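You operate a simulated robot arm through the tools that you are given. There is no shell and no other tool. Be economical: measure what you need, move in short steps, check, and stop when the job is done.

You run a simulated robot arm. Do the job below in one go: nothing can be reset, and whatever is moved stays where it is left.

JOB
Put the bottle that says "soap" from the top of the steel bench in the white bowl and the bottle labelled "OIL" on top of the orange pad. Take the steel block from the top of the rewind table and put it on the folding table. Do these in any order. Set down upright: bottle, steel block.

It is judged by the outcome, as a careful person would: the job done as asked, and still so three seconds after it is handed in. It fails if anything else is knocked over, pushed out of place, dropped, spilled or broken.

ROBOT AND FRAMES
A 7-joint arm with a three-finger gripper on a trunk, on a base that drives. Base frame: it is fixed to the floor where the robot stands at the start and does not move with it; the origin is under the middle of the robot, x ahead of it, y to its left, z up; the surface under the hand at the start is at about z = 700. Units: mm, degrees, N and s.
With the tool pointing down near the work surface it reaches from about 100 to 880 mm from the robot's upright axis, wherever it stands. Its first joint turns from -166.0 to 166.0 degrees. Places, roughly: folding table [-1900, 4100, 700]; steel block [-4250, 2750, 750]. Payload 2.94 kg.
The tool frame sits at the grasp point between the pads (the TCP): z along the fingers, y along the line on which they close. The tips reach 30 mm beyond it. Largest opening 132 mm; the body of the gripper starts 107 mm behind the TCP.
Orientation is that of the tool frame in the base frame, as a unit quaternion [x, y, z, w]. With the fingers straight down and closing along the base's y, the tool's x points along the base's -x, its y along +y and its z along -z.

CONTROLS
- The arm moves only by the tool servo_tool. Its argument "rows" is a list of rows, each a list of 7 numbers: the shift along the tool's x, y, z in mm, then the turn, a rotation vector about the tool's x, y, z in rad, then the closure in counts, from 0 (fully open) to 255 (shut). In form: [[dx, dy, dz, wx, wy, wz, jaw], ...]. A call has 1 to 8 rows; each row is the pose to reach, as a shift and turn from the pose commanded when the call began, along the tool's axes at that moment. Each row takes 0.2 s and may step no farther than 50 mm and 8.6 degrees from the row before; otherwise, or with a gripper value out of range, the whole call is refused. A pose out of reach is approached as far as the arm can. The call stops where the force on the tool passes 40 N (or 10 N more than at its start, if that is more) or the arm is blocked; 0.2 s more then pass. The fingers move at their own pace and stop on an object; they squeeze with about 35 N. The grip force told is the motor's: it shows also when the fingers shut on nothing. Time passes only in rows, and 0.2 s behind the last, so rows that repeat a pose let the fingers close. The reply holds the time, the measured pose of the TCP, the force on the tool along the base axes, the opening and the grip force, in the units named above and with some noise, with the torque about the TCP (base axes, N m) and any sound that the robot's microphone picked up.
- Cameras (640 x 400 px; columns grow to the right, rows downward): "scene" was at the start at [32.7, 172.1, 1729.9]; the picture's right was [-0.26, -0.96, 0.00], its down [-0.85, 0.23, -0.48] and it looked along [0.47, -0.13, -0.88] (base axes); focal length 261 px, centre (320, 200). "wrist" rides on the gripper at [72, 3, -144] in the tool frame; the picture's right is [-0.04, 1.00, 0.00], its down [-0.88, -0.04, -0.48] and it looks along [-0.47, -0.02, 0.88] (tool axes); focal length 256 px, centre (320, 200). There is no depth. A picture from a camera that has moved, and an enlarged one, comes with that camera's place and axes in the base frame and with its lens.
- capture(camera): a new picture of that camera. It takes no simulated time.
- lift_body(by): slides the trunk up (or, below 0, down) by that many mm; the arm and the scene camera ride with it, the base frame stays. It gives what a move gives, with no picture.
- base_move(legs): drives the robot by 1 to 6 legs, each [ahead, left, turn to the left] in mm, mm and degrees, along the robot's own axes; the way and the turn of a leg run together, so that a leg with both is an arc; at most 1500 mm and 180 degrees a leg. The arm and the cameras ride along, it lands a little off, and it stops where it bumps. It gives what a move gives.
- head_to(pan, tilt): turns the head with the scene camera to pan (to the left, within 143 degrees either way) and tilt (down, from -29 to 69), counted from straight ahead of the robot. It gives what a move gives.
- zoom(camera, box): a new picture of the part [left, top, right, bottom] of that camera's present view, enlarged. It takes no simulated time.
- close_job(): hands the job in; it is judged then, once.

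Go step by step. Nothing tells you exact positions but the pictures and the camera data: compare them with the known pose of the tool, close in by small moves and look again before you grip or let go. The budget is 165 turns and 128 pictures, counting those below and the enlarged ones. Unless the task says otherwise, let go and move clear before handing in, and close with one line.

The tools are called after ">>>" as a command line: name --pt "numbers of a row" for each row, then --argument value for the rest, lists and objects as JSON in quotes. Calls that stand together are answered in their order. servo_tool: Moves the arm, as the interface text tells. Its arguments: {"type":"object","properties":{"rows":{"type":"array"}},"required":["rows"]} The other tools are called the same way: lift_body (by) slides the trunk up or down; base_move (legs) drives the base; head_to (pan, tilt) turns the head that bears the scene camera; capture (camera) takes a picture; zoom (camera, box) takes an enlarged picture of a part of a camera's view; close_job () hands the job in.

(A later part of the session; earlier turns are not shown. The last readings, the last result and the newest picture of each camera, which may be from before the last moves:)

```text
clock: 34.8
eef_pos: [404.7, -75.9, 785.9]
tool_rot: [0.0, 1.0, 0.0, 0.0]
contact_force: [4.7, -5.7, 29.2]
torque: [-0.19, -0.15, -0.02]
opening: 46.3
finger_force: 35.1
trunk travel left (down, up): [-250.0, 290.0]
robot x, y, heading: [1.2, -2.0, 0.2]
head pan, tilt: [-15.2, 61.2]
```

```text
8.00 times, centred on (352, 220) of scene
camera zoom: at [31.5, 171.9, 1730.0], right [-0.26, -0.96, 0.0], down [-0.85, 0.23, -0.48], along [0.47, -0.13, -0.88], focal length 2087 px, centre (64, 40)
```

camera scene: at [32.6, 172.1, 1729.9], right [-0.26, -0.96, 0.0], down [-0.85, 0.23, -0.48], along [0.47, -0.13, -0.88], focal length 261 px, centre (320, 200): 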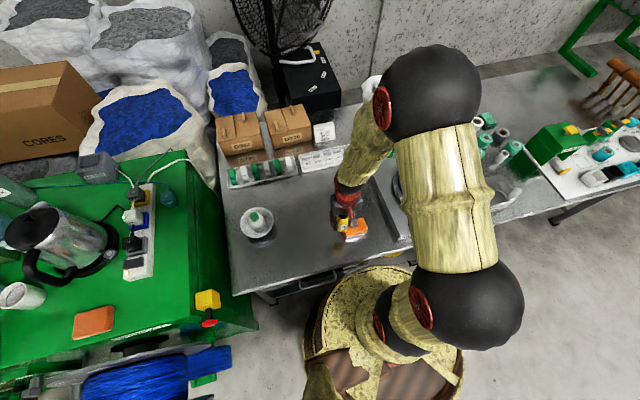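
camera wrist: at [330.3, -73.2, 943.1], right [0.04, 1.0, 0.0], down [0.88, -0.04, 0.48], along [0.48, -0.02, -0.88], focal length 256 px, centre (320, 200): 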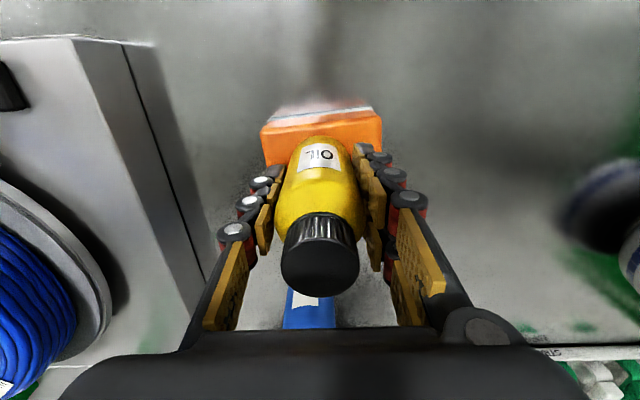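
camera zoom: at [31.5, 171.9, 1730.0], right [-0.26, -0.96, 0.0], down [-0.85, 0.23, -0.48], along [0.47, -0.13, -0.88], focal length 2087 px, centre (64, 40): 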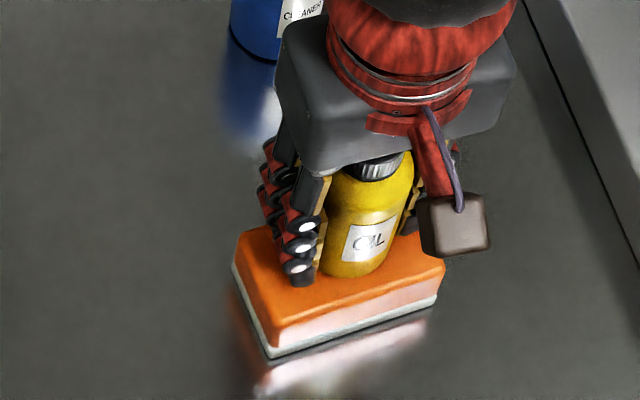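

Contact was about 8 mm higher than expected (pad top ≈ 738), and the bottle slid up slightly in the grip and sits a bit far. I lift a little, look, and re-centre.

>>> servo_tool --pt "0 0 -3 0 0 0 255" --pt "0 0 -7 0 0 0 255" --pt "0 0 -12 0 0 0 255" --pt "0 0 -12 0 0 0 255"

>>> zoom --camera "wrist" --box '[220, 90, 420, 310]'

>>> zoom --camera "scene" --box '[320, 195, 384, 245]'

```text
clock: 35.8
eef_pos: [405.0, -76.6, 796.4]
tool_rot: [0.0, 1.0, 0.0, -0.001]
contact_force: [-0.1, -0.9, -1.7]
torque: [-0.01, 0.0, -0.01]
opening: 46.1
finger_force: 35.2
trunk travel left (down, up): [-250.0, 290.0]
robot x, y, heading: [1.6, -0.2, -0.0]
head pan, tilt: [-15.2, 61.2]
```

```text
1.82 times, centred on (320, 200) of wrist
camera zoom: at [332.3, -73.0, 939.1], right [0.04, 1.0, 0.0], down [0.88, -0.04, 0.47], along [0.47, -0.02, -0.88], focal length 465 px, centre (320, 200)
```

zoom: 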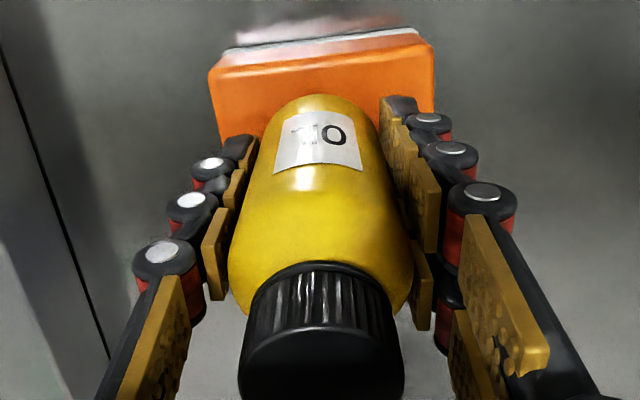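

```text
8.00 times, centred on (352, 220) of scene
camera zoom: at [32.6, 172.1, 1729.8], right [-0.26, -0.96, 0.0], down [-0.85, 0.23, -0.48], along [0.47, -0.13, -0.88], focal length 2087 px, centre (64, 40)
```

zoom: 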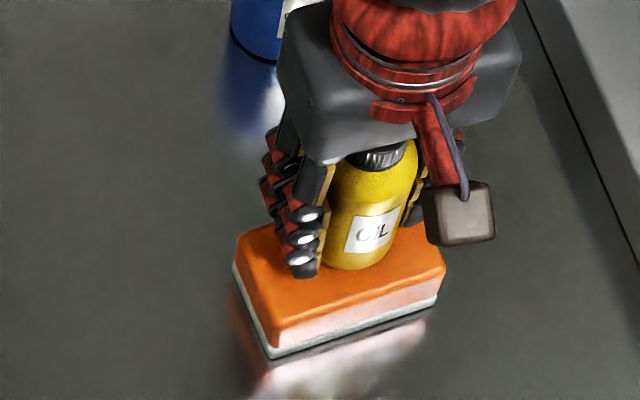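

Scene and wrist agree that the bottle should go 4 mm back toward me. I shift and lower in small steps.

>>> servo_tool --pt "2 0 0 0 0 0 255" --pt "4 0 0 0 0 0 255" --pt "4 0 3 0 0 0 255" --pt "4 0 6 0 0 0 255" --pt "4 0 6 0 0 0 255"

>>> servo_tool --pt "0 0 1 0 0 0 255" --pt "0 0 2 0 0 0 255" --pt "0 0 2 0 0 0 255"

```text
clock: 37.0
eef_pos: [399.6, -75.2, 789.7]
tool_rot: [0.001, 1.0, 0.0, 0.0]
contact_force: [0.4, -0.4, -1.6]
torque: [0.02, 0.02, 0.01]
opening: 46.4
finger_force: 34.2
trunk travel left (down, up): [-250.0, 290.0]
robot x, y, heading: [-2.0, 2.3, 0.1]
head pan, tilt: [-15.2, 61.2]
```

```text
clock: 37.8
eef_pos: [400.9, -76.9, 787.5]
tool_rot: [0.0, 1.0, -0.001, 0.0]
contact_force: [0.3, -0.6, -1.2]
torque: [-0.02, 0.02, -0.04]
opening: 46.3
finger_force: 34.4
trunk travel left (down, up): [-250.0, 290.0]
robot x, y, heading: [1.2, -0.6, -0.0]
head pan, tilt: [-15.2, 61.2]
```

>>> servo_tool --pt "0 0 0.7 0 0 0 255" --pt "0 0 1.5 0 0 0 255" --pt "0 0 1.5 0 0 0 255"

>>> zoom --camera "wrist" --box '[220, 90, 420, 310]'

>>> zoom --camera "scene" --box '[320, 195, 384, 245]'

```text
clock: 38.6
eef_pos: [401.2, -76.6, 786.3]
tool_rot: [0.0, 1.0, 0.0, 0.0]
contact_force: [0.0, 0.1, -1.4]
torque: [0.05, -0.02, 0.0]
opening: 46.4
finger_force: 34.9
trunk travel left (down, up): [-250.0, 290.0]
robot x, y, heading: [-1.5, 0.8, 0.0]
head pan, tilt: [-15.2, 61.2]
```

```text
1.82 times, centred on (320, 200) of wrist
camera zoom: at [328.7, -73.3, 929.1], right [0.04, 1.0, 0.0], down [0.88, -0.04, 0.48], along [0.47, -0.02, -0.88], focal length 465 px, centre (320, 200)
```

zoom: 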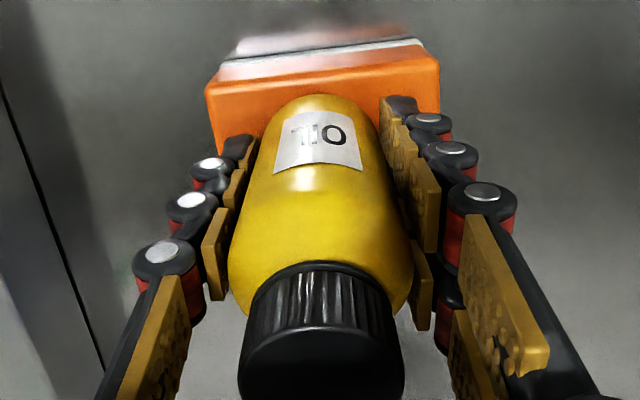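

```text
8.00 times, centred on (352, 220) of scene
camera zoom: at [32.7, 172.1, 1729.9], right [-0.26, -0.96, 0.0], down [-0.85, 0.23, -0.48], along [0.47, -0.13, -0.88], focal length 2087 px, centre (64, 40)
```

zoom: 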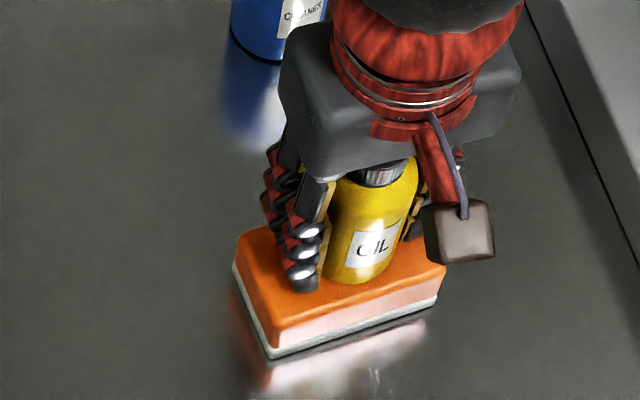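

Well centred now. I continue down until contact.

>>> servo_tool --pt "0 0 0.7 0 0 0 255" --pt "0 0 1.4 0 0 0 255" --pt "0 0 1.4 0 0 0 255"

>>> servo_tool --pt "0 0 0.7 0 0 0 255" --pt "0 0 1.4 0 0 0 255" --pt "0 0 1.4 0 0 0 255"

```text
clock: 39.4
eef_pos: [401.9, -77.1, 785.3]
tool_rot: [-0.001, 1.0, -0.001, 0.0]
contact_force: [0.2, -0.3, -1.9]
torque: [0.02, -0.01, 0.04]
opening: 46.5
finger_force: 34.4
trunk travel left (down, up): [-250.0, 290.0]
robot x, y, heading: [1.3, 1.4, 0.1]
head pan, tilt: [-15.2, 61.2]
```

```text
clock: 40.2
eef_pos: [401.8, -77.0, 784.5]
tool_rot: [0.0, 1.0, 0.0, 0.001]
contact_force: [-2.8, 1.4, 18.9]
torque: [0.03, 0.15, -0.02]
opening: 46.5
finger_force: 35.0
trunk travel left (down, up): [-250.0, 290.0]
robot x, y, heading: [1.4, 3.4, 0.1]
head pan, tilt: [-15.2, 61.2]
```

Seated on the pad. I ease off and open slightly.

>>> servo_tool --pt "0 0 -0.7 0 0 0 255" --pt "0 0 -0.9 0 0 0 160" --pt "0 0 -0.9 0 0 0 140" --pt "0 0 -0.9 0 0 0 125" --pt "0 0 -0.9 0 0 0 120"

>>> zoom --camera "wrist" --box '[220, 90, 420, 310]'

>>> zoom --camera "scene" --box '[320, 195, 384, 245]'

```text
clock: 41.4
eef_pos: [401.1, -77.3, 783.9]
tool_rot: [0.0, 1.0, 0.0, 0.0]
contact_force: [-0.2, -0.3, 0.3]
torque: [0.01, 0.01, -0.01]
opening: 69.9
finger_force: 0.0
trunk travel left (down, up): [-250.0, 290.0]
robot x, y, heading: [-2.7, 2.9, -0.0]
head pan, tilt: [-15.2, 61.2]
```

```text
1.82 times, centred on (320, 200) of wrist
camera zoom: at [328.9, -73.3, 927.4], right [0.04, 1.0, 0.0], down [0.88, -0.04, 0.48], along [0.47, -0.02, -0.88], focal length 465 px, centre (320, 200)
```

zoom: 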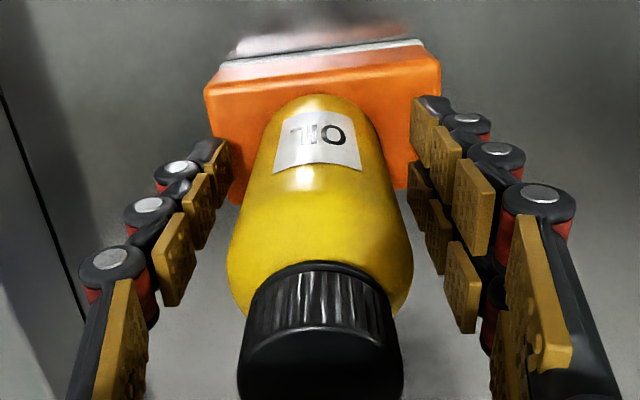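

```text
8.00 times, centred on (352, 220) of scene
camera zoom: at [32.6, 172.1, 1729.9], right [-0.26, -0.96, 0.0], down [-0.85, 0.23, -0.48], along [0.47, -0.13, -0.88], focal length 2087 px, centre (64, 40)
```

zoom: 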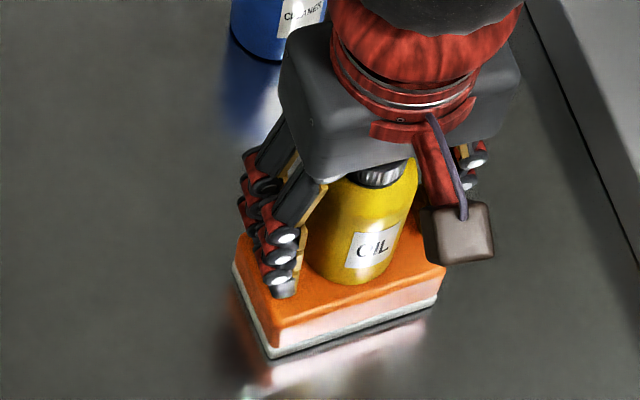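

Oil stands on the pad. I rise clear, high enough to travel.

>>> servo_tool --pt "0 0 -20 0 0 0 110" --pt "0 0 -55 0 0 0 100" --pt "0 0 -100 0 0 0 85" --pt "0 0 -148 0 0 0 85" --pt "0 0 -196 0 0 0 85" --pt "0 0 -240 0 0 0 85" --pt "0 0 -280 0 0 0 85"

>>> zoom --camera "scene" --box '[220, 150, 420, 275]'

>>> head_to --pan 120 --tilt 20

>>> capture --camera "scene"

```text
clock: 43.0
eef_pos: [400.7, -76.3, 1063.3]
tool_rot: [0.0, 1.0, 0.0, -0.001]
contact_force: [0.5, 0.4, 0.0]
torque: [-0.01, -0.01, -0.01]
opening: 88.1
finger_force: 0.0
trunk travel left (down, up): [-250.0, 290.0]
robot x, y, heading: [-1.1, 2.0, -0.1]
head pan, tilt: [-15.2, 61.2]
```

```text
3.20 times, centred on (320, 212) of scene
camera zoom: at [32.1, 172.2, 1729.9], right [-0.26, -0.96, 0.0], down [-0.85, 0.23, -0.48], along [0.47, -0.13, -0.88], focal length 835 px, centre (320, 160)
```

zoom: 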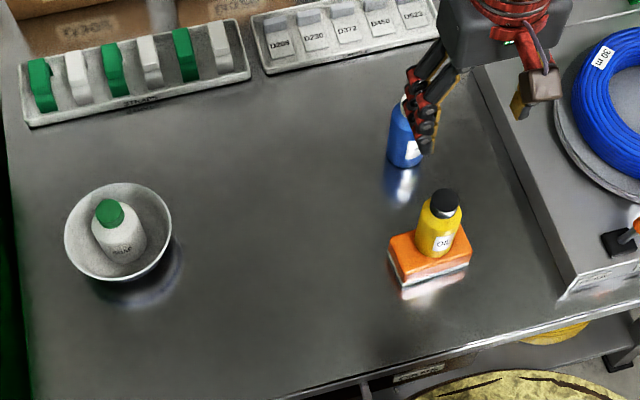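

```text
clock: 45.2
eef_pos: [399.9, -77.3, 1063.5]
tool_rot: [0.0, 1.0, 0.0, 0.0]
contact_force: [-0.5, -0.1, -0.2]
torque: [-0.01, 0.0, -0.01]
opening: 88.2
finger_force: 0.0
trunk travel left (down, up): [-250.0, 290.0]
robot x, y, heading: [-0.7, -0.7, 0.2]
head pan, tilt: [120.0, 20.0]
```

```text
81 pictures are left
camera scene: at [-77.0, 269.9, 1789.4], right [0.87, 0.5, 0.0], down [0.17, -0.3, -0.94], along [-0.47, 0.81, -0.34], focal length 261 px, centre (320, 200)
```

scene: 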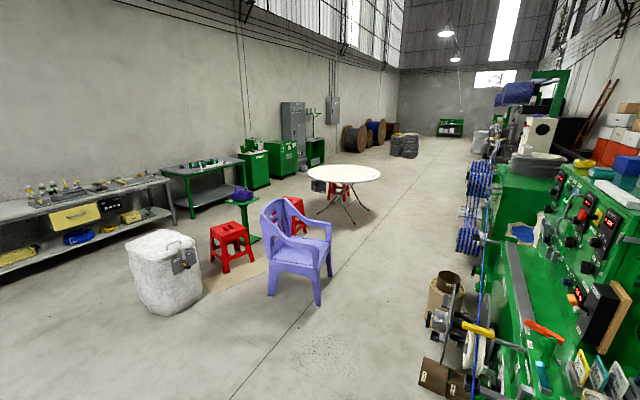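

Both bottles are well placed. The folding table (white, oval) and the rewind table (green, back left) are visible; I'll look behind the robot before driving.

>>> head_to --pan 143 --tilt 35

>>> capture --camera "scene"

>>> head_to --pan -143 --tilt 40

>>> capture --camera "scene"

```text
clock: 46.0
eef_pos: [399.4, -76.5, 1063.2]
tool_rot: [0.0, 1.0, 0.0, 0.001]
contact_force: [0.2, -0.6, -0.3]
torque: [0.02, -0.04, -0.01]
opening: 88.2
finger_force: 0.0
trunk travel left (down, up): [-250.0, 290.0]
robot x, y, heading: [-1.6, 2.7, 0.4]
head pan, tilt: [143.0, 35.0]
```

```text
80 pictures are left
camera scene: at [-100.8, 242.3, 1765.6], right [0.6, 0.8, 0.0], down [0.46, -0.35, -0.82], along [-0.65, 0.49, -0.57], focal length 261 px, centre (320, 200)
```

scene: 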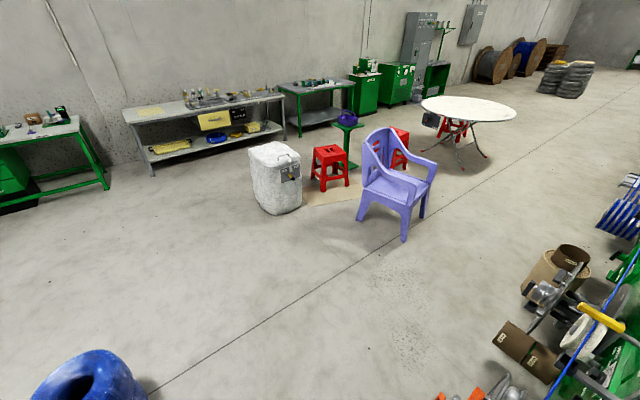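

```text
clock: 50.0
eef_pos: [400.7, -77.3, 1063.6]
tool_rot: [0.0, 1.0, 0.0, 0.001]
contact_force: [0.4, 0.2, -0.5]
torque: [-0.06, 0.01, 0.02]
opening: 88.3
finger_force: 0.1
trunk travel left (down, up): [-250.0, 290.0]
robot x, y, heading: [-1.3, 1.2, 0.1]
head pan, tilt: [-143.0, 40.0]
```

```text
79 pictures are left
camera scene: at [-98.4, 138.1, 1758.0], right [-0.6, 0.8, 0.0], down [0.51, 0.39, -0.77], along [-0.61, -0.46, -0.64], focal length 261 px, centre (320, 200)
```

scene: 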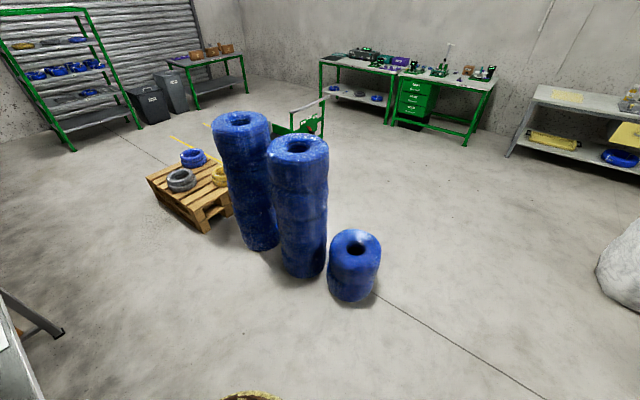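

Path plan: back out between the blue coils and the chair/bin, along y ≈ 450, turn around at x ≈ -1800. A blue coil is at about (-1040, -270), so I angle left of it.

>>> base_move --legs '[[-300, 0, 0], [-500, 470, 0], [-1000, 0, 0], [0, 0, 180]]'

>>> head_to --pan -30 --tilt 30

>>> capture --camera "scene"

```text
clock: 67.5
eef_pos: [-2198.5, 544.0, 1063.4]
tool_rot: [1.0, 0.005, -0.001, 0.0]
contact_force: [-0.1, -0.8, 0.2]
torque: [-0.01, 0.04, 0.02]
opening: 87.9
finger_force: 0.0
trunk travel left (down, up): [-250.0, 290.0]
robot x, y, heading: [-1800.7, 468.6, -179.3]
head pan, tilt: [-143.0, 40.0]
```

```text
clock: 69.5
eef_pos: [-2198.3, 543.7, 1062.8]
tool_rot: [1.0, 0.006, 0.0, 0.0]
contact_force: [-0.1, 1.3, 0.0]
torque: [-0.01, 0.0, -0.02]
opening: 88.1
finger_force: 0.0
trunk travel left (down, up): [-250.0, 290.0]
robot x, y, heading: [-1795.8, 467.6, -179.4]
head pan, tilt: [-30.0, 30.0]
```

```text
78 pictures are left
camera scene: at [-1845.5, 325.0, 1773.3], right [0.49, 0.87, 0.0], down [0.44, -0.24, -0.87], along [-0.75, 0.42, -0.5], focal length 261 px, centre (320, 200)
```

scene: 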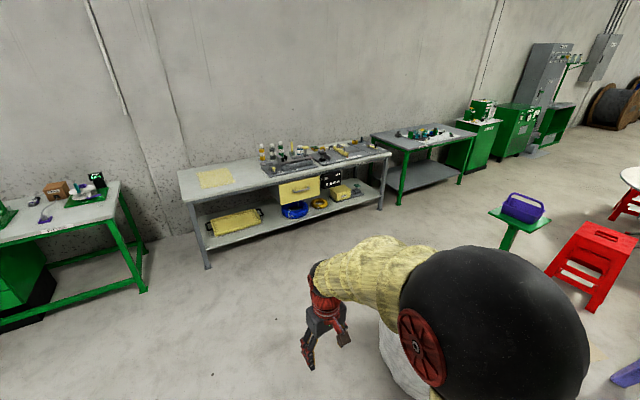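

>>> zoom --camera "scene" --box '[360, 105, 490, 190]'

>>> base_move --legs '[[1500, 0, 0], [0, -1300, 0]]'

>>> head_to --pan -35 --tilt 35

>>> capture --camera "scene"

```text
4.71 times, centred on (425, 148) of scene
camera zoom: at [-1845.5, 325.0, 1773.3], right [0.49, 0.87, 0.0], down [0.44, -0.24, -0.87], along [-0.75, 0.42, -0.5], focal length 1227 px, centre (-174, 447)
```

zoom: 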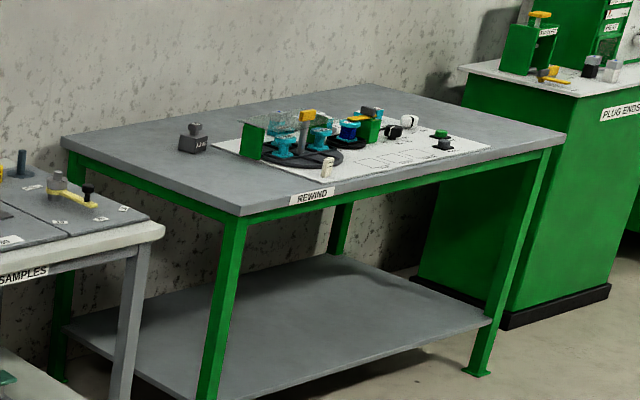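

```text
clock: 83.0
eef_pos: [-3698.4, 1820.6, 1063.1]
tool_rot: [1.0, -0.002, 0.0, 0.0]
contact_force: [0.1, 0.4, -0.1]
torque: [-0.01, -0.01, -0.01]
opening: 87.9
finger_force: 0.0
trunk travel left (down, up): [-250.0, 290.0]
robot x, y, heading: [-3295.4, 1741.4, 180.0]
head pan, tilt: [-30.0, 30.0]
```

```text
clock: 83.6
eef_pos: [-3699.2, 1821.0, 1063.3]
tool_rot: [1.0, -0.002, 0.0, 0.0]
contact_force: [1.0, 0.7, -0.1]
torque: [-0.03, 0.03, -0.01]
opening: 87.8
finger_force: 0.1
trunk travel left (down, up): [-250.0, 290.0]
robot x, y, heading: [-3301.1, 1744.1, 179.7]
head pan, tilt: [-35.0, 35.0]
```

```text
76 pictures are left
camera scene: at [-3342.5, 1603.1, 1765.5], right [0.58, 0.82, 0.0], down [0.47, -0.33, -0.82], along [-0.67, 0.47, -0.57], focal length 261 px, centre (320, 200)
```

scene: 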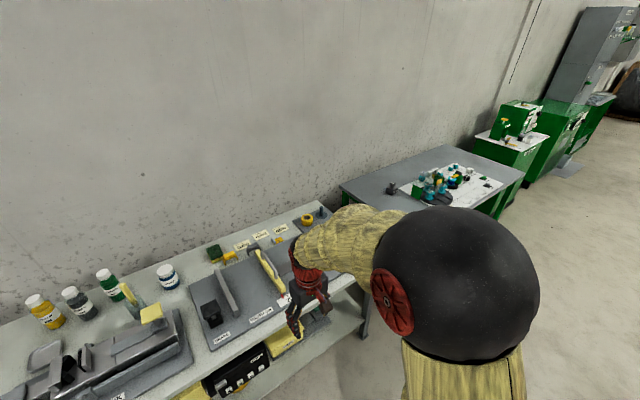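

The steel block (dark block with knob) is at roughly (-4370, 2970). I slide right to be in front of it.

>>> base_move --legs '[[0, -1200, 0], [220, 0, 0]]'

>>> head_to --pan 10 --tilt 50

>>> capture --camera "scene"

>>> capture --camera "wrist"

```text
clock: 91.0
eef_pos: [-3920.8, 3024.7, 1063.0]
tool_rot: [1.0, -0.001, 0.0, 0.0]
contact_force: [0.5, 0.0, -0.1]
torque: [0.02, 0.0, -0.01]
opening: 87.9
finger_force: 0.0
trunk travel left (down, up): [-250.0, 290.0]
robot x, y, heading: [-3521.3, 2947.1, 180.2]
head pan, tilt: [-35.0, 35.0]
```

```text
clock: 92.1
eef_pos: [-3920.2, 3025.8, 1064.1]
tool_rot: [1.0, 0.0, 0.0, 0.001]
contact_force: [-0.8, -0.1, 0.8]
torque: [0.03, -0.05, -0.01]
opening: 87.9
finger_force: 0.0
trunk travel left (down, up): [-250.0, 290.0]
robot x, y, heading: [-3520.8, 2948.1, 179.9]
head pan, tilt: [10.0, 50.0]
```

```text
75 pictures are left
camera scene: at [-3566.6, 2743.8, 1743.8], right [-0.17, 0.98, 0.0], down [0.75, 0.13, -0.64], along [-0.63, -0.11, -0.77], focal length 261 px, centre (320, 200)
```

scene: 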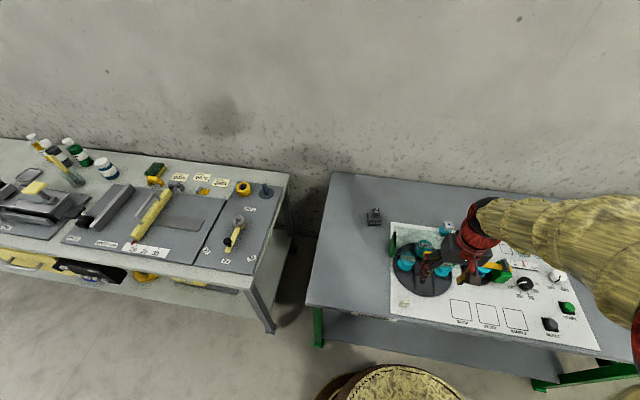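

```text
74 pictures are left
camera wrist: at [-3848.3, 3021.9, 1206.5], right [-0.04, -1.0, 0.0], down [-0.88, 0.04, 0.48], along [-0.47, 0.02, -0.88], focal length 256 px, centre (320, 200)
```

wrist: 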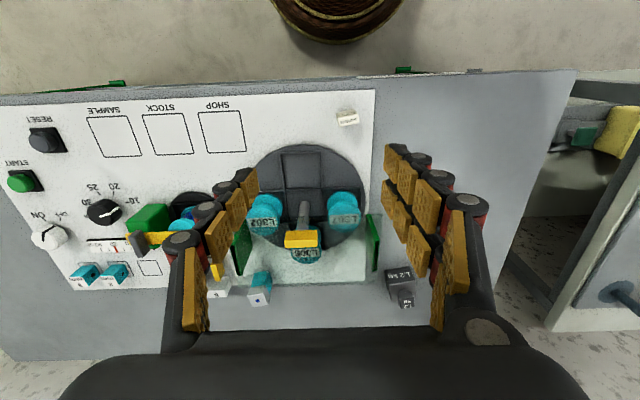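

>>> zoom --camera "scene" --box '[350, 195, 430, 245]'

>>> zoom --camera "wrist" --box '[360, 250, 440, 325]'

```text
8.00 times, centred on (390, 220) of scene
camera zoom: at [-3566.6, 2743.8, 1743.8], right [-0.17, 0.98, 0.0], down [0.75, 0.13, -0.64], along [-0.63, -0.11, -0.77], focal length 2087 px, centre (-240, 40)
```

zoom: 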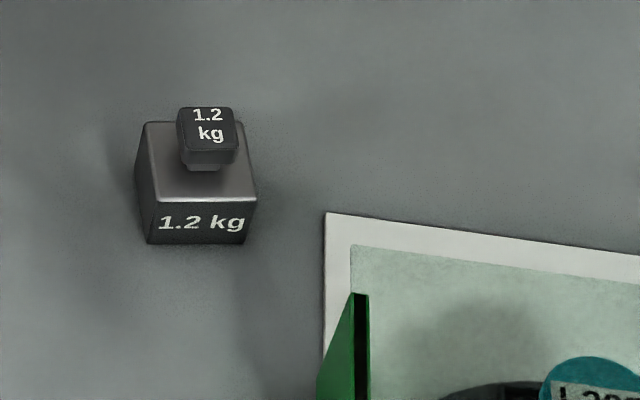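

```text
5.33 times, centred on (400, 288) of wrist
camera zoom: at [-3848.3, 3021.9, 1206.5], right [-0.04, -1.0, 0.0], down [-0.88, 0.04, 0.48], along [-0.47, 0.02, -0.88], focal length 1365 px, centre (-107, -267)
```

zoom: 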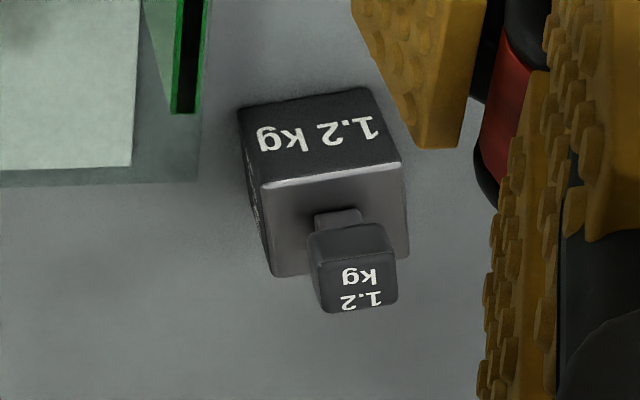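

Triangulating scene and wrist views, the block's body top is at z ≈ 820, centre (-4284, 2864), turned about 10°. It's a 1.2 kg block, ~56 mm wide. I move over it staying high, and turn the tool 10°.

>>> servo_tool --pt "-40 18 5 0 0 -0.04 85" --pt "-82 36 10 0 0 -0.08 85" --pt "-126 55 15 0 0 -0.12 85" --pt "-170 75 20 0 0 -0.17 85" --pt "-212 94 25 0 0 -0.17 85" --pt "-254 113 30 0 0 -0.17 85" --pt "-290 129 35 0 0 -0.17 85" --pt "-300 135 40 0 0 -0.17 85"

>>> capture --camera "wrist"

>>> capture --camera "scene"

```text
clock: 93.9
eef_pos: [-4220.2, 2889.7, 1021.8]
tool_rot: [0.996, 0.084, 0.0, 0.001]
contact_force: [-0.3, 0.7, -1.0]
torque: [0.01, -0.01, 0.02]
opening: 87.9
finger_force: 0.0
trunk travel left (down, up): [-250.0, 290.0]
robot x, y, heading: [-3525.4, 2948.2, 180.0]
head pan, tilt: [10.0, 50.0]
```

```text
71 pictures are left
camera wrist: at [-4149.7, 2899.5, 1165.9], right [0.13, -0.99, 0.0], down [-0.87, -0.11, 0.47], along [-0.47, -0.06, -0.88], focal length 256 px, centre (320, 200)
```

wrist: 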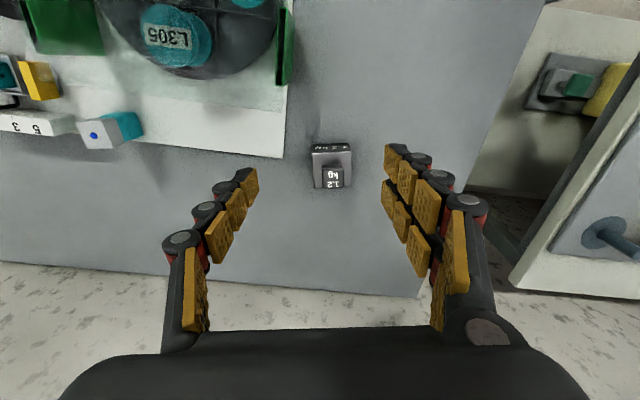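

```text
70 pictures are left
camera scene: at [-3567.2, 2743.5, 1743.7], right [-0.17, 0.98, 0.0], down [0.75, 0.13, -0.64], along [-0.63, -0.11, -0.77], focal length 261 px, centre (320, 200)
```

scene: 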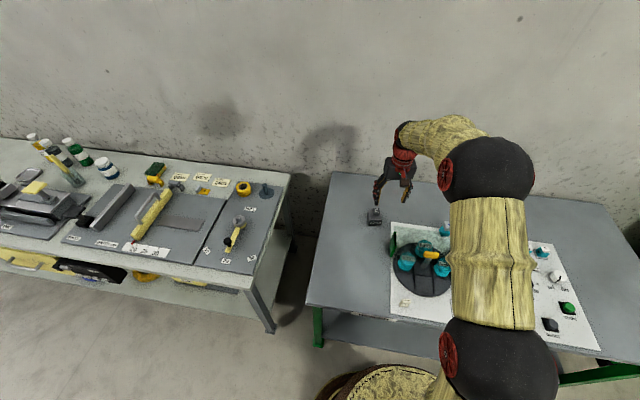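

>>> zoom --camera "wrist" --box '[270, 120, 400, 210]'

```text
4.44 times, centred on (335, 165) of wrist
camera zoom: at [-4149.7, 2899.5, 1165.9], right [0.13, -0.99, 0.0], down [-0.87, -0.11, 0.47], along [-0.47, -0.06, -0.88], focal length 1138 px, centre (253, 356)
```

zoom: 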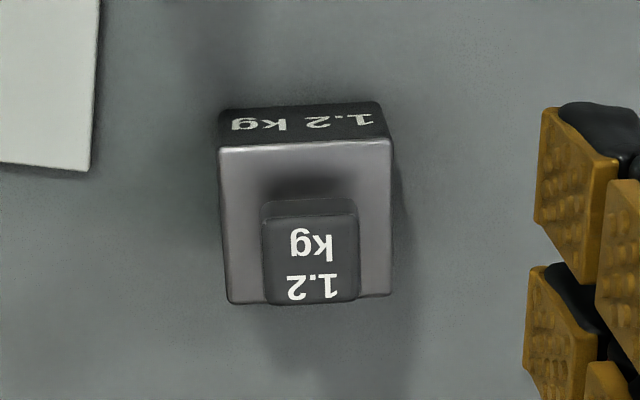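

Centre confirmed at (-4283, 2864), table surface at z ≈ 780, tool aligned with the faces. I move above and partway down, then check.

>>> servo_tool --pt "-30 6 20 0 0 0 85" --pt "-66.6 14.1 45 0 0 0 85" --pt "-66.6 14.1 85 0 0 0 85" --pt "-66.6 14.1 117 0 0 0 85" --pt "-66.6 14.1 117 0 0 0 85"

>>> capture --camera "wrist"

>>> zoom --camera "scene" --box '[340, 130, 468, 230]'

```text
clock: 95.1
eef_pos: [-4283.2, 2864.7, 906.7]
tool_rot: [0.996, 0.085, 0.001, 0.0]
contact_force: [0.0, -0.4, 0.5]
torque: [-0.03, 0.03, 0.01]
opening: 88.1
finger_force: 0.1
trunk travel left (down, up): [-250.0, 290.0]
robot x, y, heading: [-3518.7, 2946.0, 180.2]
head pan, tilt: [10.0, 50.0]
```

```text
68 pictures are left
camera wrist: at [-4212.6, 2874.4, 1048.8], right [0.13, -0.99, 0.0], down [-0.87, -0.11, 0.48], along [-0.47, -0.06, -0.88], focal length 256 px, centre (320, 200)
```

wrist: 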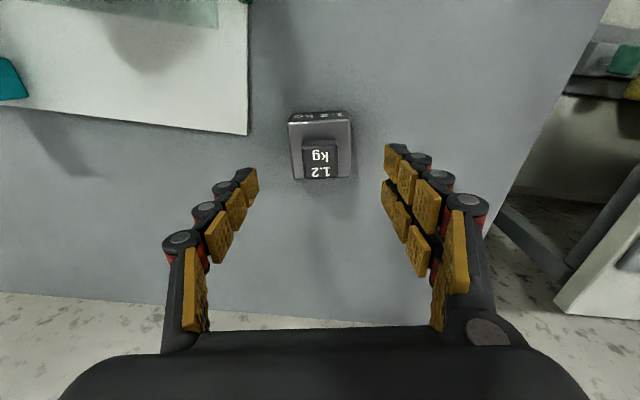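

```text
4.00 times, centred on (404, 180) of scene
camera zoom: at [-3567.3, 2743.5, 1743.8], right [-0.17, 0.98, 0.0], down [0.75, 0.13, -0.64], along [-0.63, -0.11, -0.77], focal length 1043 px, centre (-16, 280)
```

zoom: 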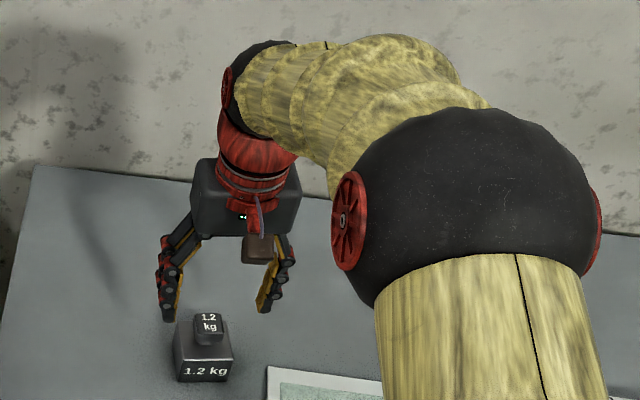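

Aligned. I descend, close fully, and test-lift slowly.

>>> servo_tool --pt "0 0 40 0 0 0 85" --pt "0 0 75 0 0 0 85" --pt "0 0 92 0 0 0 85" --pt "0 0 93 0 0 0 255" --pt "0 0 93 0 0 0 255" --pt "0 0 93 0 0 0 255" --pt "0 0 93 0 0 0 255" --pt "0 0 93 0 0 0 255"

>>> capture --camera "wrist"

```text
clock: 96.9
eef_pos: [-4284.0, 2865.6, 813.2]
tool_rot: [0.996, 0.084, 0.001, 0.0]
contact_force: [-0.6, -1.1, 1.2]
torque: [0.03, 0.04, 0.12]
opening: 55.4
finger_force: 34.7
trunk travel left (down, up): [-250.0, 290.0]
robot x, y, heading: [-3522.8, 2945.3, 179.9]
head pan, tilt: [10.0, 50.0]
```

```text
66 pictures are left
camera wrist: at [-4212.0, 2874.2, 956.4], right [0.13, -0.99, 0.0], down [-0.87, -0.11, 0.48], along [-0.47, -0.06, -0.88], focal length 256 px, centre (320, 200)
```

wrist: 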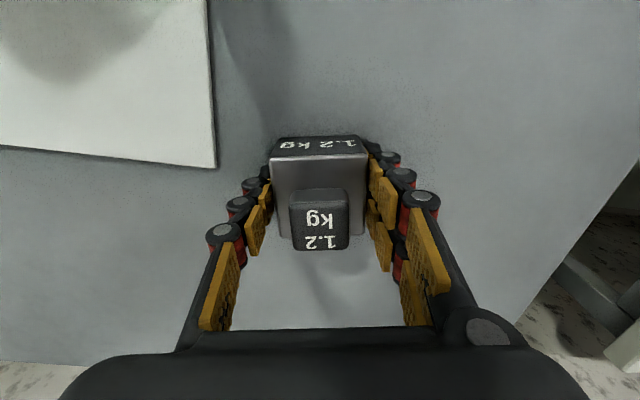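

>>> servo_tool --pt "0 0 -2 0 0 0 255" --pt "0 0 -5 0 0 0 255" --pt "0 0 -9 0 0 0 255" --pt "0 0 -14 0 0 0 255" --pt "0 0 -20 0 0 0 255" --pt "0 0 -26 0 0 0 255"

>>> capture --camera "wrist"

```text
clock: 98.3
eef_pos: [-4283.0, 2864.4, 838.0]
tool_rot: [0.996, 0.085, 0.0, 0.0]
contact_force: [0.5, 0.2, -11.8]
torque: [-0.01, 0.01, -0.03]
opening: 55.3
finger_force: 35.1
trunk travel left (down, up): [-250.0, 290.0]
robot x, y, heading: [-3517.6, 2949.3, 180.0]
head pan, tilt: [10.0, 50.0]
```

```text
65 pictures are left
camera wrist: at [-4212.6, 2874.2, 981.8], right [0.13, -0.99, 0.0], down [-0.87, -0.11, 0.47], along [-0.47, -0.06, -0.88], focal length 256 px, centre (320, 200)
```

wrist: 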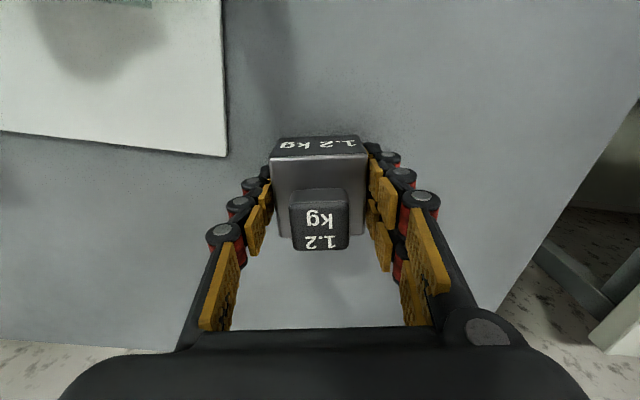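

Block held (11.8 N). I lift it high, then retract toward the robot.

>>> servo_tool --pt "0 0 -15 0 0 0 255" --pt "0 0 -35 0 0 0 255" --pt "0 0 -60 0 0 0 255" --pt "0 0 -90 0 0 0 255" --pt "0 0 -120 0 0 0 255" --pt "0 0 -150 0 0 0 255" --pt "0 0 -180 0 0 0 255" --pt "0 0 -200 0 0 0 255"

>>> servo_tool --pt "15 0 0 0 0 0 255" --pt "40 -3 0 0 0 0 255" --pt "70 -6 0 0 0 0 255" --pt "105 -9 0 0 0 0 255" --pt "140 -12 0 0 0 0 255" --pt "175 -15 0 0 0 0 255" --pt "210 -18 0 0 0 0 255" --pt "235 -20 0 0 0 0 255"

>>> head_to --pan -75 --tilt 25

>>> capture --camera "scene"

>>> capture --camera "wrist"

```text
clock: 100.1
eef_pos: [-4284.2, 2864.4, 1037.7]
tool_rot: [0.996, 0.084, 0.002, 0.0]
contact_force: [0.5, 0.0, -11.4]
torque: [0.01, -0.01, 0.0]
opening: 55.4
finger_force: 34.6
trunk travel left (down, up): [-250.0, 290.0]
robot x, y, heading: [-3521.5, 2945.8, 180.0]
head pan, tilt: [10.0, 50.0]
```

```text
clock: 101.9
eef_pos: [-4055.2, 2924.9, 1039.6]
tool_rot: [0.996, 0.084, 0.0, 0.0]
contact_force: [0.0, 0.6, -11.0]
torque: [0.01, 0.0, -0.01]
opening: 55.3
finger_force: 34.5
trunk travel left (down, up): [-250.0, 290.0]
robot x, y, heading: [-3520.7, 2947.1, 180.0]
head pan, tilt: [10.0, 50.0]
```

```text
clock: 103.5
eef_pos: [-4056.4, 2924.7, 1038.0]
tool_rot: [0.996, 0.084, 0.001, 0.0]
contact_force: [0.8, 0.3, -11.8]
torque: [-0.02, 0.03, -0.02]
opening: 55.4
finger_force: 35.0
trunk travel left (down, up): [-250.0, 290.0]
robot x, y, heading: [-3522.8, 2946.1, 179.9]
head pan, tilt: [-75.0, 25.0]
```

```text
64 pictures are left
camera scene: at [-3515.6, 2846.0, 1781.2], right [0.97, 0.26, 0.0], down [0.11, -0.41, -0.91], along [-0.23, 0.88, -0.42], focal length 261 px, centre (320, 200)
```

scene: 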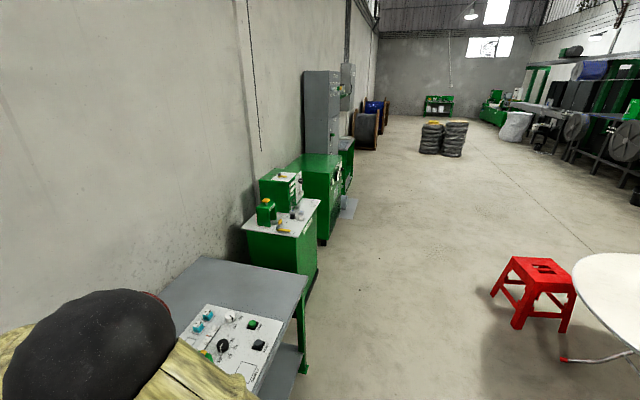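

```text
63 pictures are left
camera wrist: at [-3984.6, 2934.2, 1181.3], right [0.13, -0.99, 0.0], down [-0.87, -0.11, 0.47], along [-0.47, -0.06, -0.88], focal length 256 px, centre (320, 200)
```

wrist: 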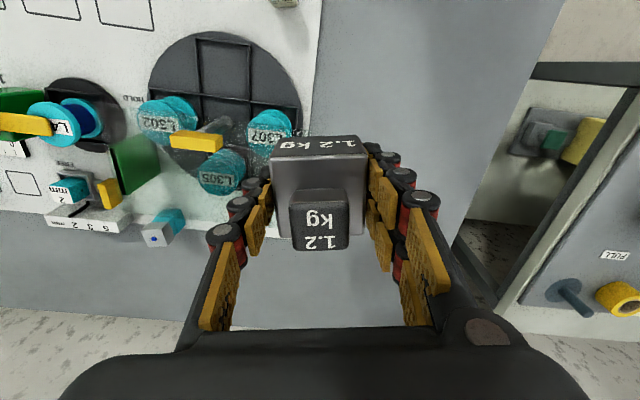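

>>> head_to --pan -125 --tilt 35

>>> capture --camera "scene"

```text
clock: 104.7
eef_pos: [-4055.3, 2924.1, 1038.1]
tool_rot: [0.996, 0.084, 0.001, 0.0]
contact_force: [-0.4, -0.6, -12.0]
torque: [0.01, 0.01, 0.03]
opening: 55.2
finger_force: 34.7
trunk travel left (down, up): [-250.0, 290.0]
robot x, y, heading: [-3519.2, 2951.0, 180.0]
head pan, tilt: [-125.0, 35.0]
```

```text
62 pictures are left
camera scene: at [-3441.3, 2829.1, 1765.6], right [0.82, -0.57, 0.0], down [-0.33, -0.47, -0.82], along [0.47, 0.67, -0.57], focal length 261 px, centre (320, 200)
```

scene: 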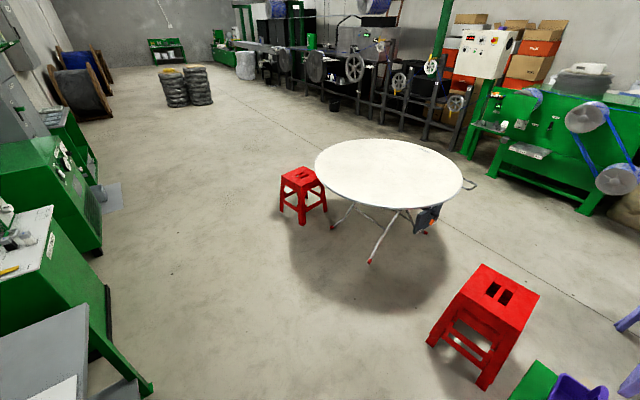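

The round folding table is centred near (-1850, 4110), radius ~570. I'll approach from its -x side, clear of the red stools: robot at about (-2740, 3790), heading 20°. First back off, turn right and go partway.

>>> base_move --legs '[[-400, 0, 0], [0, 0, -160], [300, 660, 0]]'

>>> head_to --pan 0 --tilt 40

>>> capture --camera "scene"

>>> capture --camera "wrist"

```text
clock: 117.3
eef_pos: [-2564.2, 3876.0, 1037.8]
tool_rot: [-0.257, 0.966, 0.0, -0.001]
contact_force: [0.4, 0.0, -11.4]
torque: [-0.04, 0.02, 0.0]
opening: 55.4
finger_force: 34.8
trunk travel left (down, up): [-250.0, 290.0]
robot x, y, heading: [-3059.2, 3667.1, 20.0]
head pan, tilt: [-125.0, 35.0]
```

```text
clock: 119.4
eef_pos: [-2564.2, 3875.7, 1038.3]
tool_rot: [-0.256, 0.967, 0.0, -0.002]
contact_force: [0.8, -1.0, -11.9]
torque: [-0.03, 0.07, -0.03]
opening: 55.6
finger_force: 34.8
trunk travel left (down, up): [-250.0, 290.0]
robot x, y, heading: [-3060.9, 3669.0, 19.7]
head pan, tilt: [0.0, 40.0]
```

```text
61 pictures are left
camera scene: at [-3072.9, 3867.4, 1757.9], right [0.34, -0.94, 0.0], down [-0.6, -0.22, -0.77], along [0.72, 0.26, -0.64], focal length 261 px, centre (320, 200)
```

scene: 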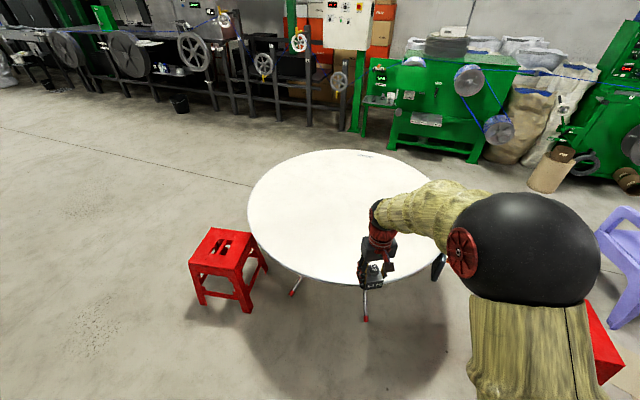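

```text
60 pictures are left
camera wrist: at [-2628.7, 3842.4, 1181.2], right [-0.46, 0.89, 0.0], down [0.78, 0.4, 0.47], along [0.42, 0.22, -0.88], focal length 256 px, centre (320, 200)
```

wrist: 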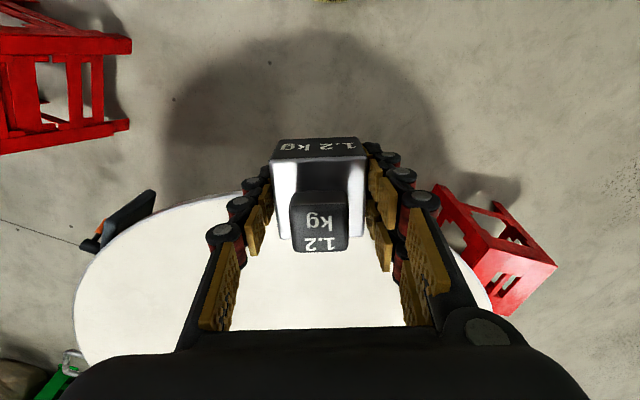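

Pointing straight at the table centre; the near edge is about 725 mm ahead of the robot. I drive 330 mm forward.

>>> base_move --legs '[[330, 0, 0]]'

>>> capture --camera "scene"

>>> capture --camera "wrist"

```text
clock: 121.6
eef_pos: [-2252.2, 3989.8, 1037.0]
tool_rot: [-0.257, 0.966, 0.0, 0.0]
contact_force: [0.4, 1.0, -11.8]
torque: [0.02, 0.04, 0.0]
opening: 55.2
finger_force: 35.3
trunk travel left (down, up): [-250.0, 290.0]
robot x, y, heading: [-2746.6, 3781.5, 20.1]
head pan, tilt: [0.0, 40.0]
```

```text
59 pictures are left
camera scene: at [-2760.9, 3981.1, 1757.8], right [0.34, -0.94, 0.0], down [-0.6, -0.22, -0.77], along [0.72, 0.26, -0.64], focal length 261 px, centre (320, 200)
```

scene: 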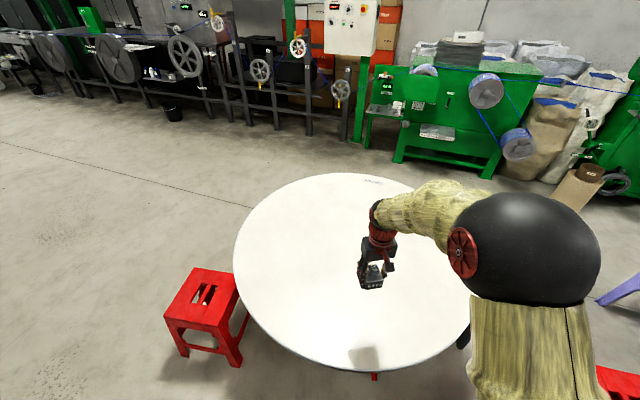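

```text
58 pictures are left
camera wrist: at [-2316.9, 3956.7, 1180.9], right [-0.46, 0.89, 0.0], down [0.78, 0.4, 0.47], along [0.42, 0.22, -0.88], focal length 256 px, centre (320, 200)
```

wrist: 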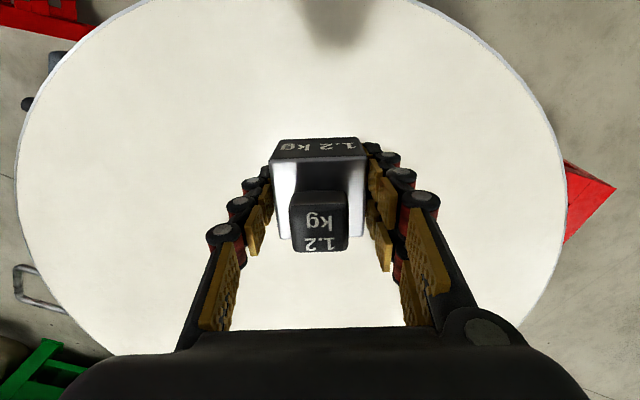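

The block is already over the table. I move 110 mm further in and lower in stages.

>>> servo_tool --pt "-20 0 10 0 0 0 255" --pt "-50 0 30 0 0 0 255" --pt "-80 0 60 0 0 0 255" --pt "-105 0 95 0 0 0 255" --pt "-110 0 135 0 0 0 255" --pt "-110 0 175 0 0 0 255" --pt "-110 0 205 0 0 0 255" --pt "-110 0 220 0 0 0 255"

>>> capture --camera "wrist"

>>> zoom --camera "scene" --box '[310, 200, 438, 300]'

```text
clock: 123.4
eef_pos: [-2157.8, 4044.5, 817.5]
tool_rot: [-0.257, 0.966, -0.001, -0.001]
contact_force: [0.1, 0.1, -10.9]
torque: [-0.01, 0.02, 0.02]
opening: 55.1
finger_force: 35.0
trunk travel left (down, up): [-250.0, 290.0]
robot x, y, heading: [-2746.6, 3784.2, 20.0]
head pan, tilt: [0.0, 40.0]
```

```text
57 pictures are left
camera wrist: at [-2222.0, 4011.6, 960.7], right [-0.46, 0.89, 0.0], down [0.78, 0.4, 0.47], along [0.42, 0.22, -0.88], focal length 256 px, centre (320, 200)
```

wrist: 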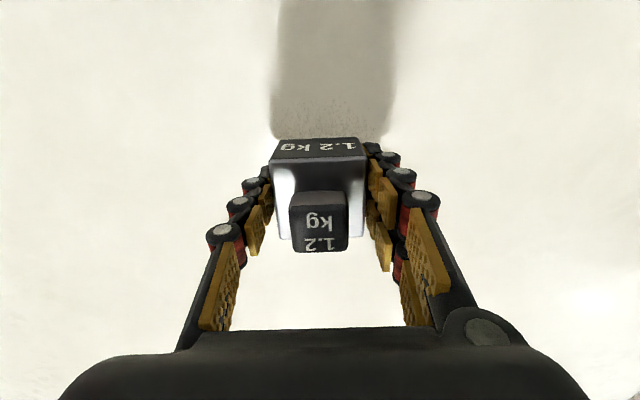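

```text
4.00 times, centred on (374, 250) of scene
camera zoom: at [-2761.1, 3981.0, 1757.9], right [0.34, -0.94, 0.0], down [-0.6, -0.22, -0.77], along [0.72, 0.26, -0.64], focal length 1043 px, centre (104, 0)
```

zoom: 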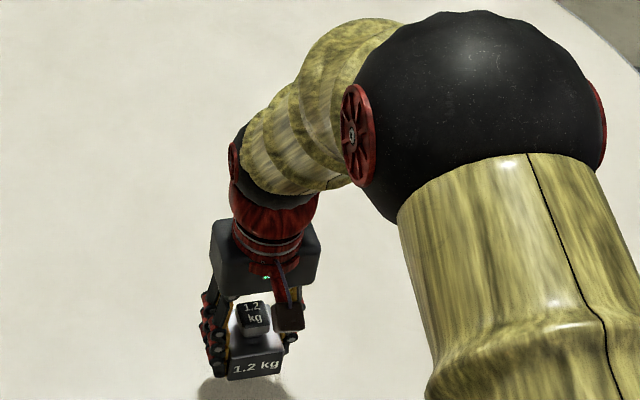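

The shadow is close beneath the block; I lower in small steps.

>>> servo_tool --pt "0 0 3 0 0 0 255" --pt "0 0 7 0 0 0 255" --pt "0 0 11 0 0 0 255" --pt "0 0 15 0 0 0 255" --pt "0 0 19 0 0 0 255" --pt "0 0 22 0 0 0 255"

>>> capture --camera "wrist"

```text
clock: 124.8
eef_pos: [-2158.1, 4043.4, 794.4]
tool_rot: [-0.257, 0.966, -0.001, -0.001]
contact_force: [0.6, -0.2, -11.5]
torque: [-0.02, 0.02, -0.04]
opening: 55.5
finger_force: 34.6
trunk travel left (down, up): [-250.0, 290.0]
robot x, y, heading: [-2747.3, 3782.5, 19.8]
head pan, tilt: [0.0, 40.0]
```

```text
55 pictures are left
camera wrist: at [-2222.4, 4011.0, 938.4], right [-0.46, 0.89, 0.0], down [0.78, 0.4, 0.47], along [0.42, 0.22, -0.88], focal length 256 px, centre (320, 200)
```

wrist: 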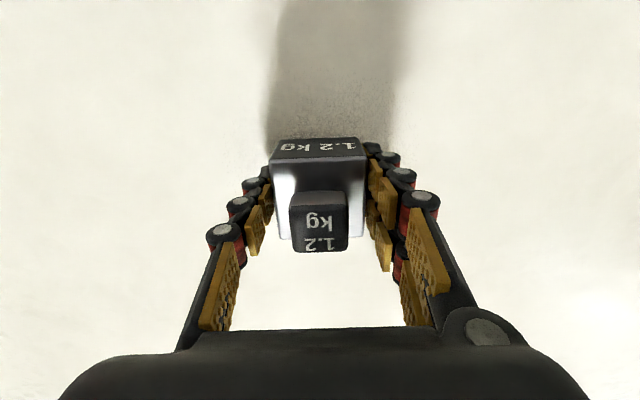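

>>> servo_tool --pt "0 0 2 0 0 0 255" --pt "0 0 5 0 0 0 255" --pt "0 0 8 0 0 0 255" --pt "0 0 11 0 0 0 255" --pt "0 0 12 0 0 0 255"

>>> servo_tool --pt "0 0 2 0 0 0 255" --pt "0 0 4 0 0 0 255" --pt "0 0 6 0 0 0 255" --pt "0 0 8 0 0 0 255"

>>> zoom --camera "wrist" --box '[240, 100, 400, 200]'

```text
clock: 126.0
eef_pos: [-2157.4, 4043.4, 782.7]
tool_rot: [-0.257, 0.966, -0.001, 0.0]
contact_force: [0.1, 0.3, -13.1]
torque: [0.0, 0.02, -0.03]
opening: 55.6
finger_force: 35.0
trunk travel left (down, up): [-250.0, 290.0]
robot x, y, heading: [-2750.7, 3784.5, 20.0]
head pan, tilt: [0.0, 40.0]
```

```text
clock: 127.0
eef_pos: [-2158.1, 4042.5, 775.4]
tool_rot: [-0.257, 0.966, -0.001, 0.0]
contact_force: [0.2, -0.1, -11.6]
torque: [-0.01, -0.01, 0.01]
opening: 55.3
finger_force: 35.0
trunk travel left (down, up): [-250.0, 290.0]
robot x, y, heading: [-2749.4, 3782.6, 20.0]
head pan, tilt: [0.0, 40.0]
```

```text
4.00 times, centred on (320, 150) of wrist
camera zoom: at [-2222.3, 4010.8, 918.3], right [-0.46, 0.89, 0.0], down [0.78, 0.4, 0.47], along [0.42, 0.22, -0.88], focal length 1024 px, centre (320, 400)
```

zoom: 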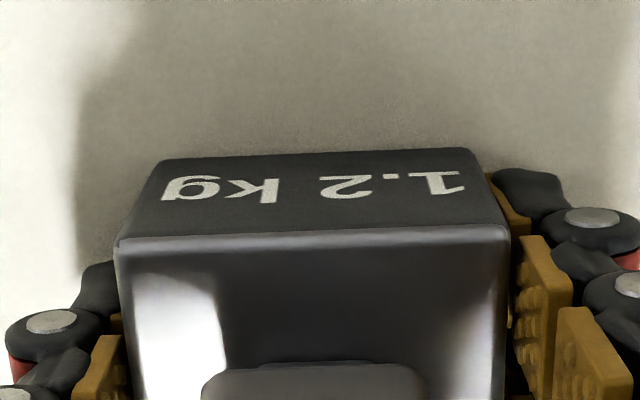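

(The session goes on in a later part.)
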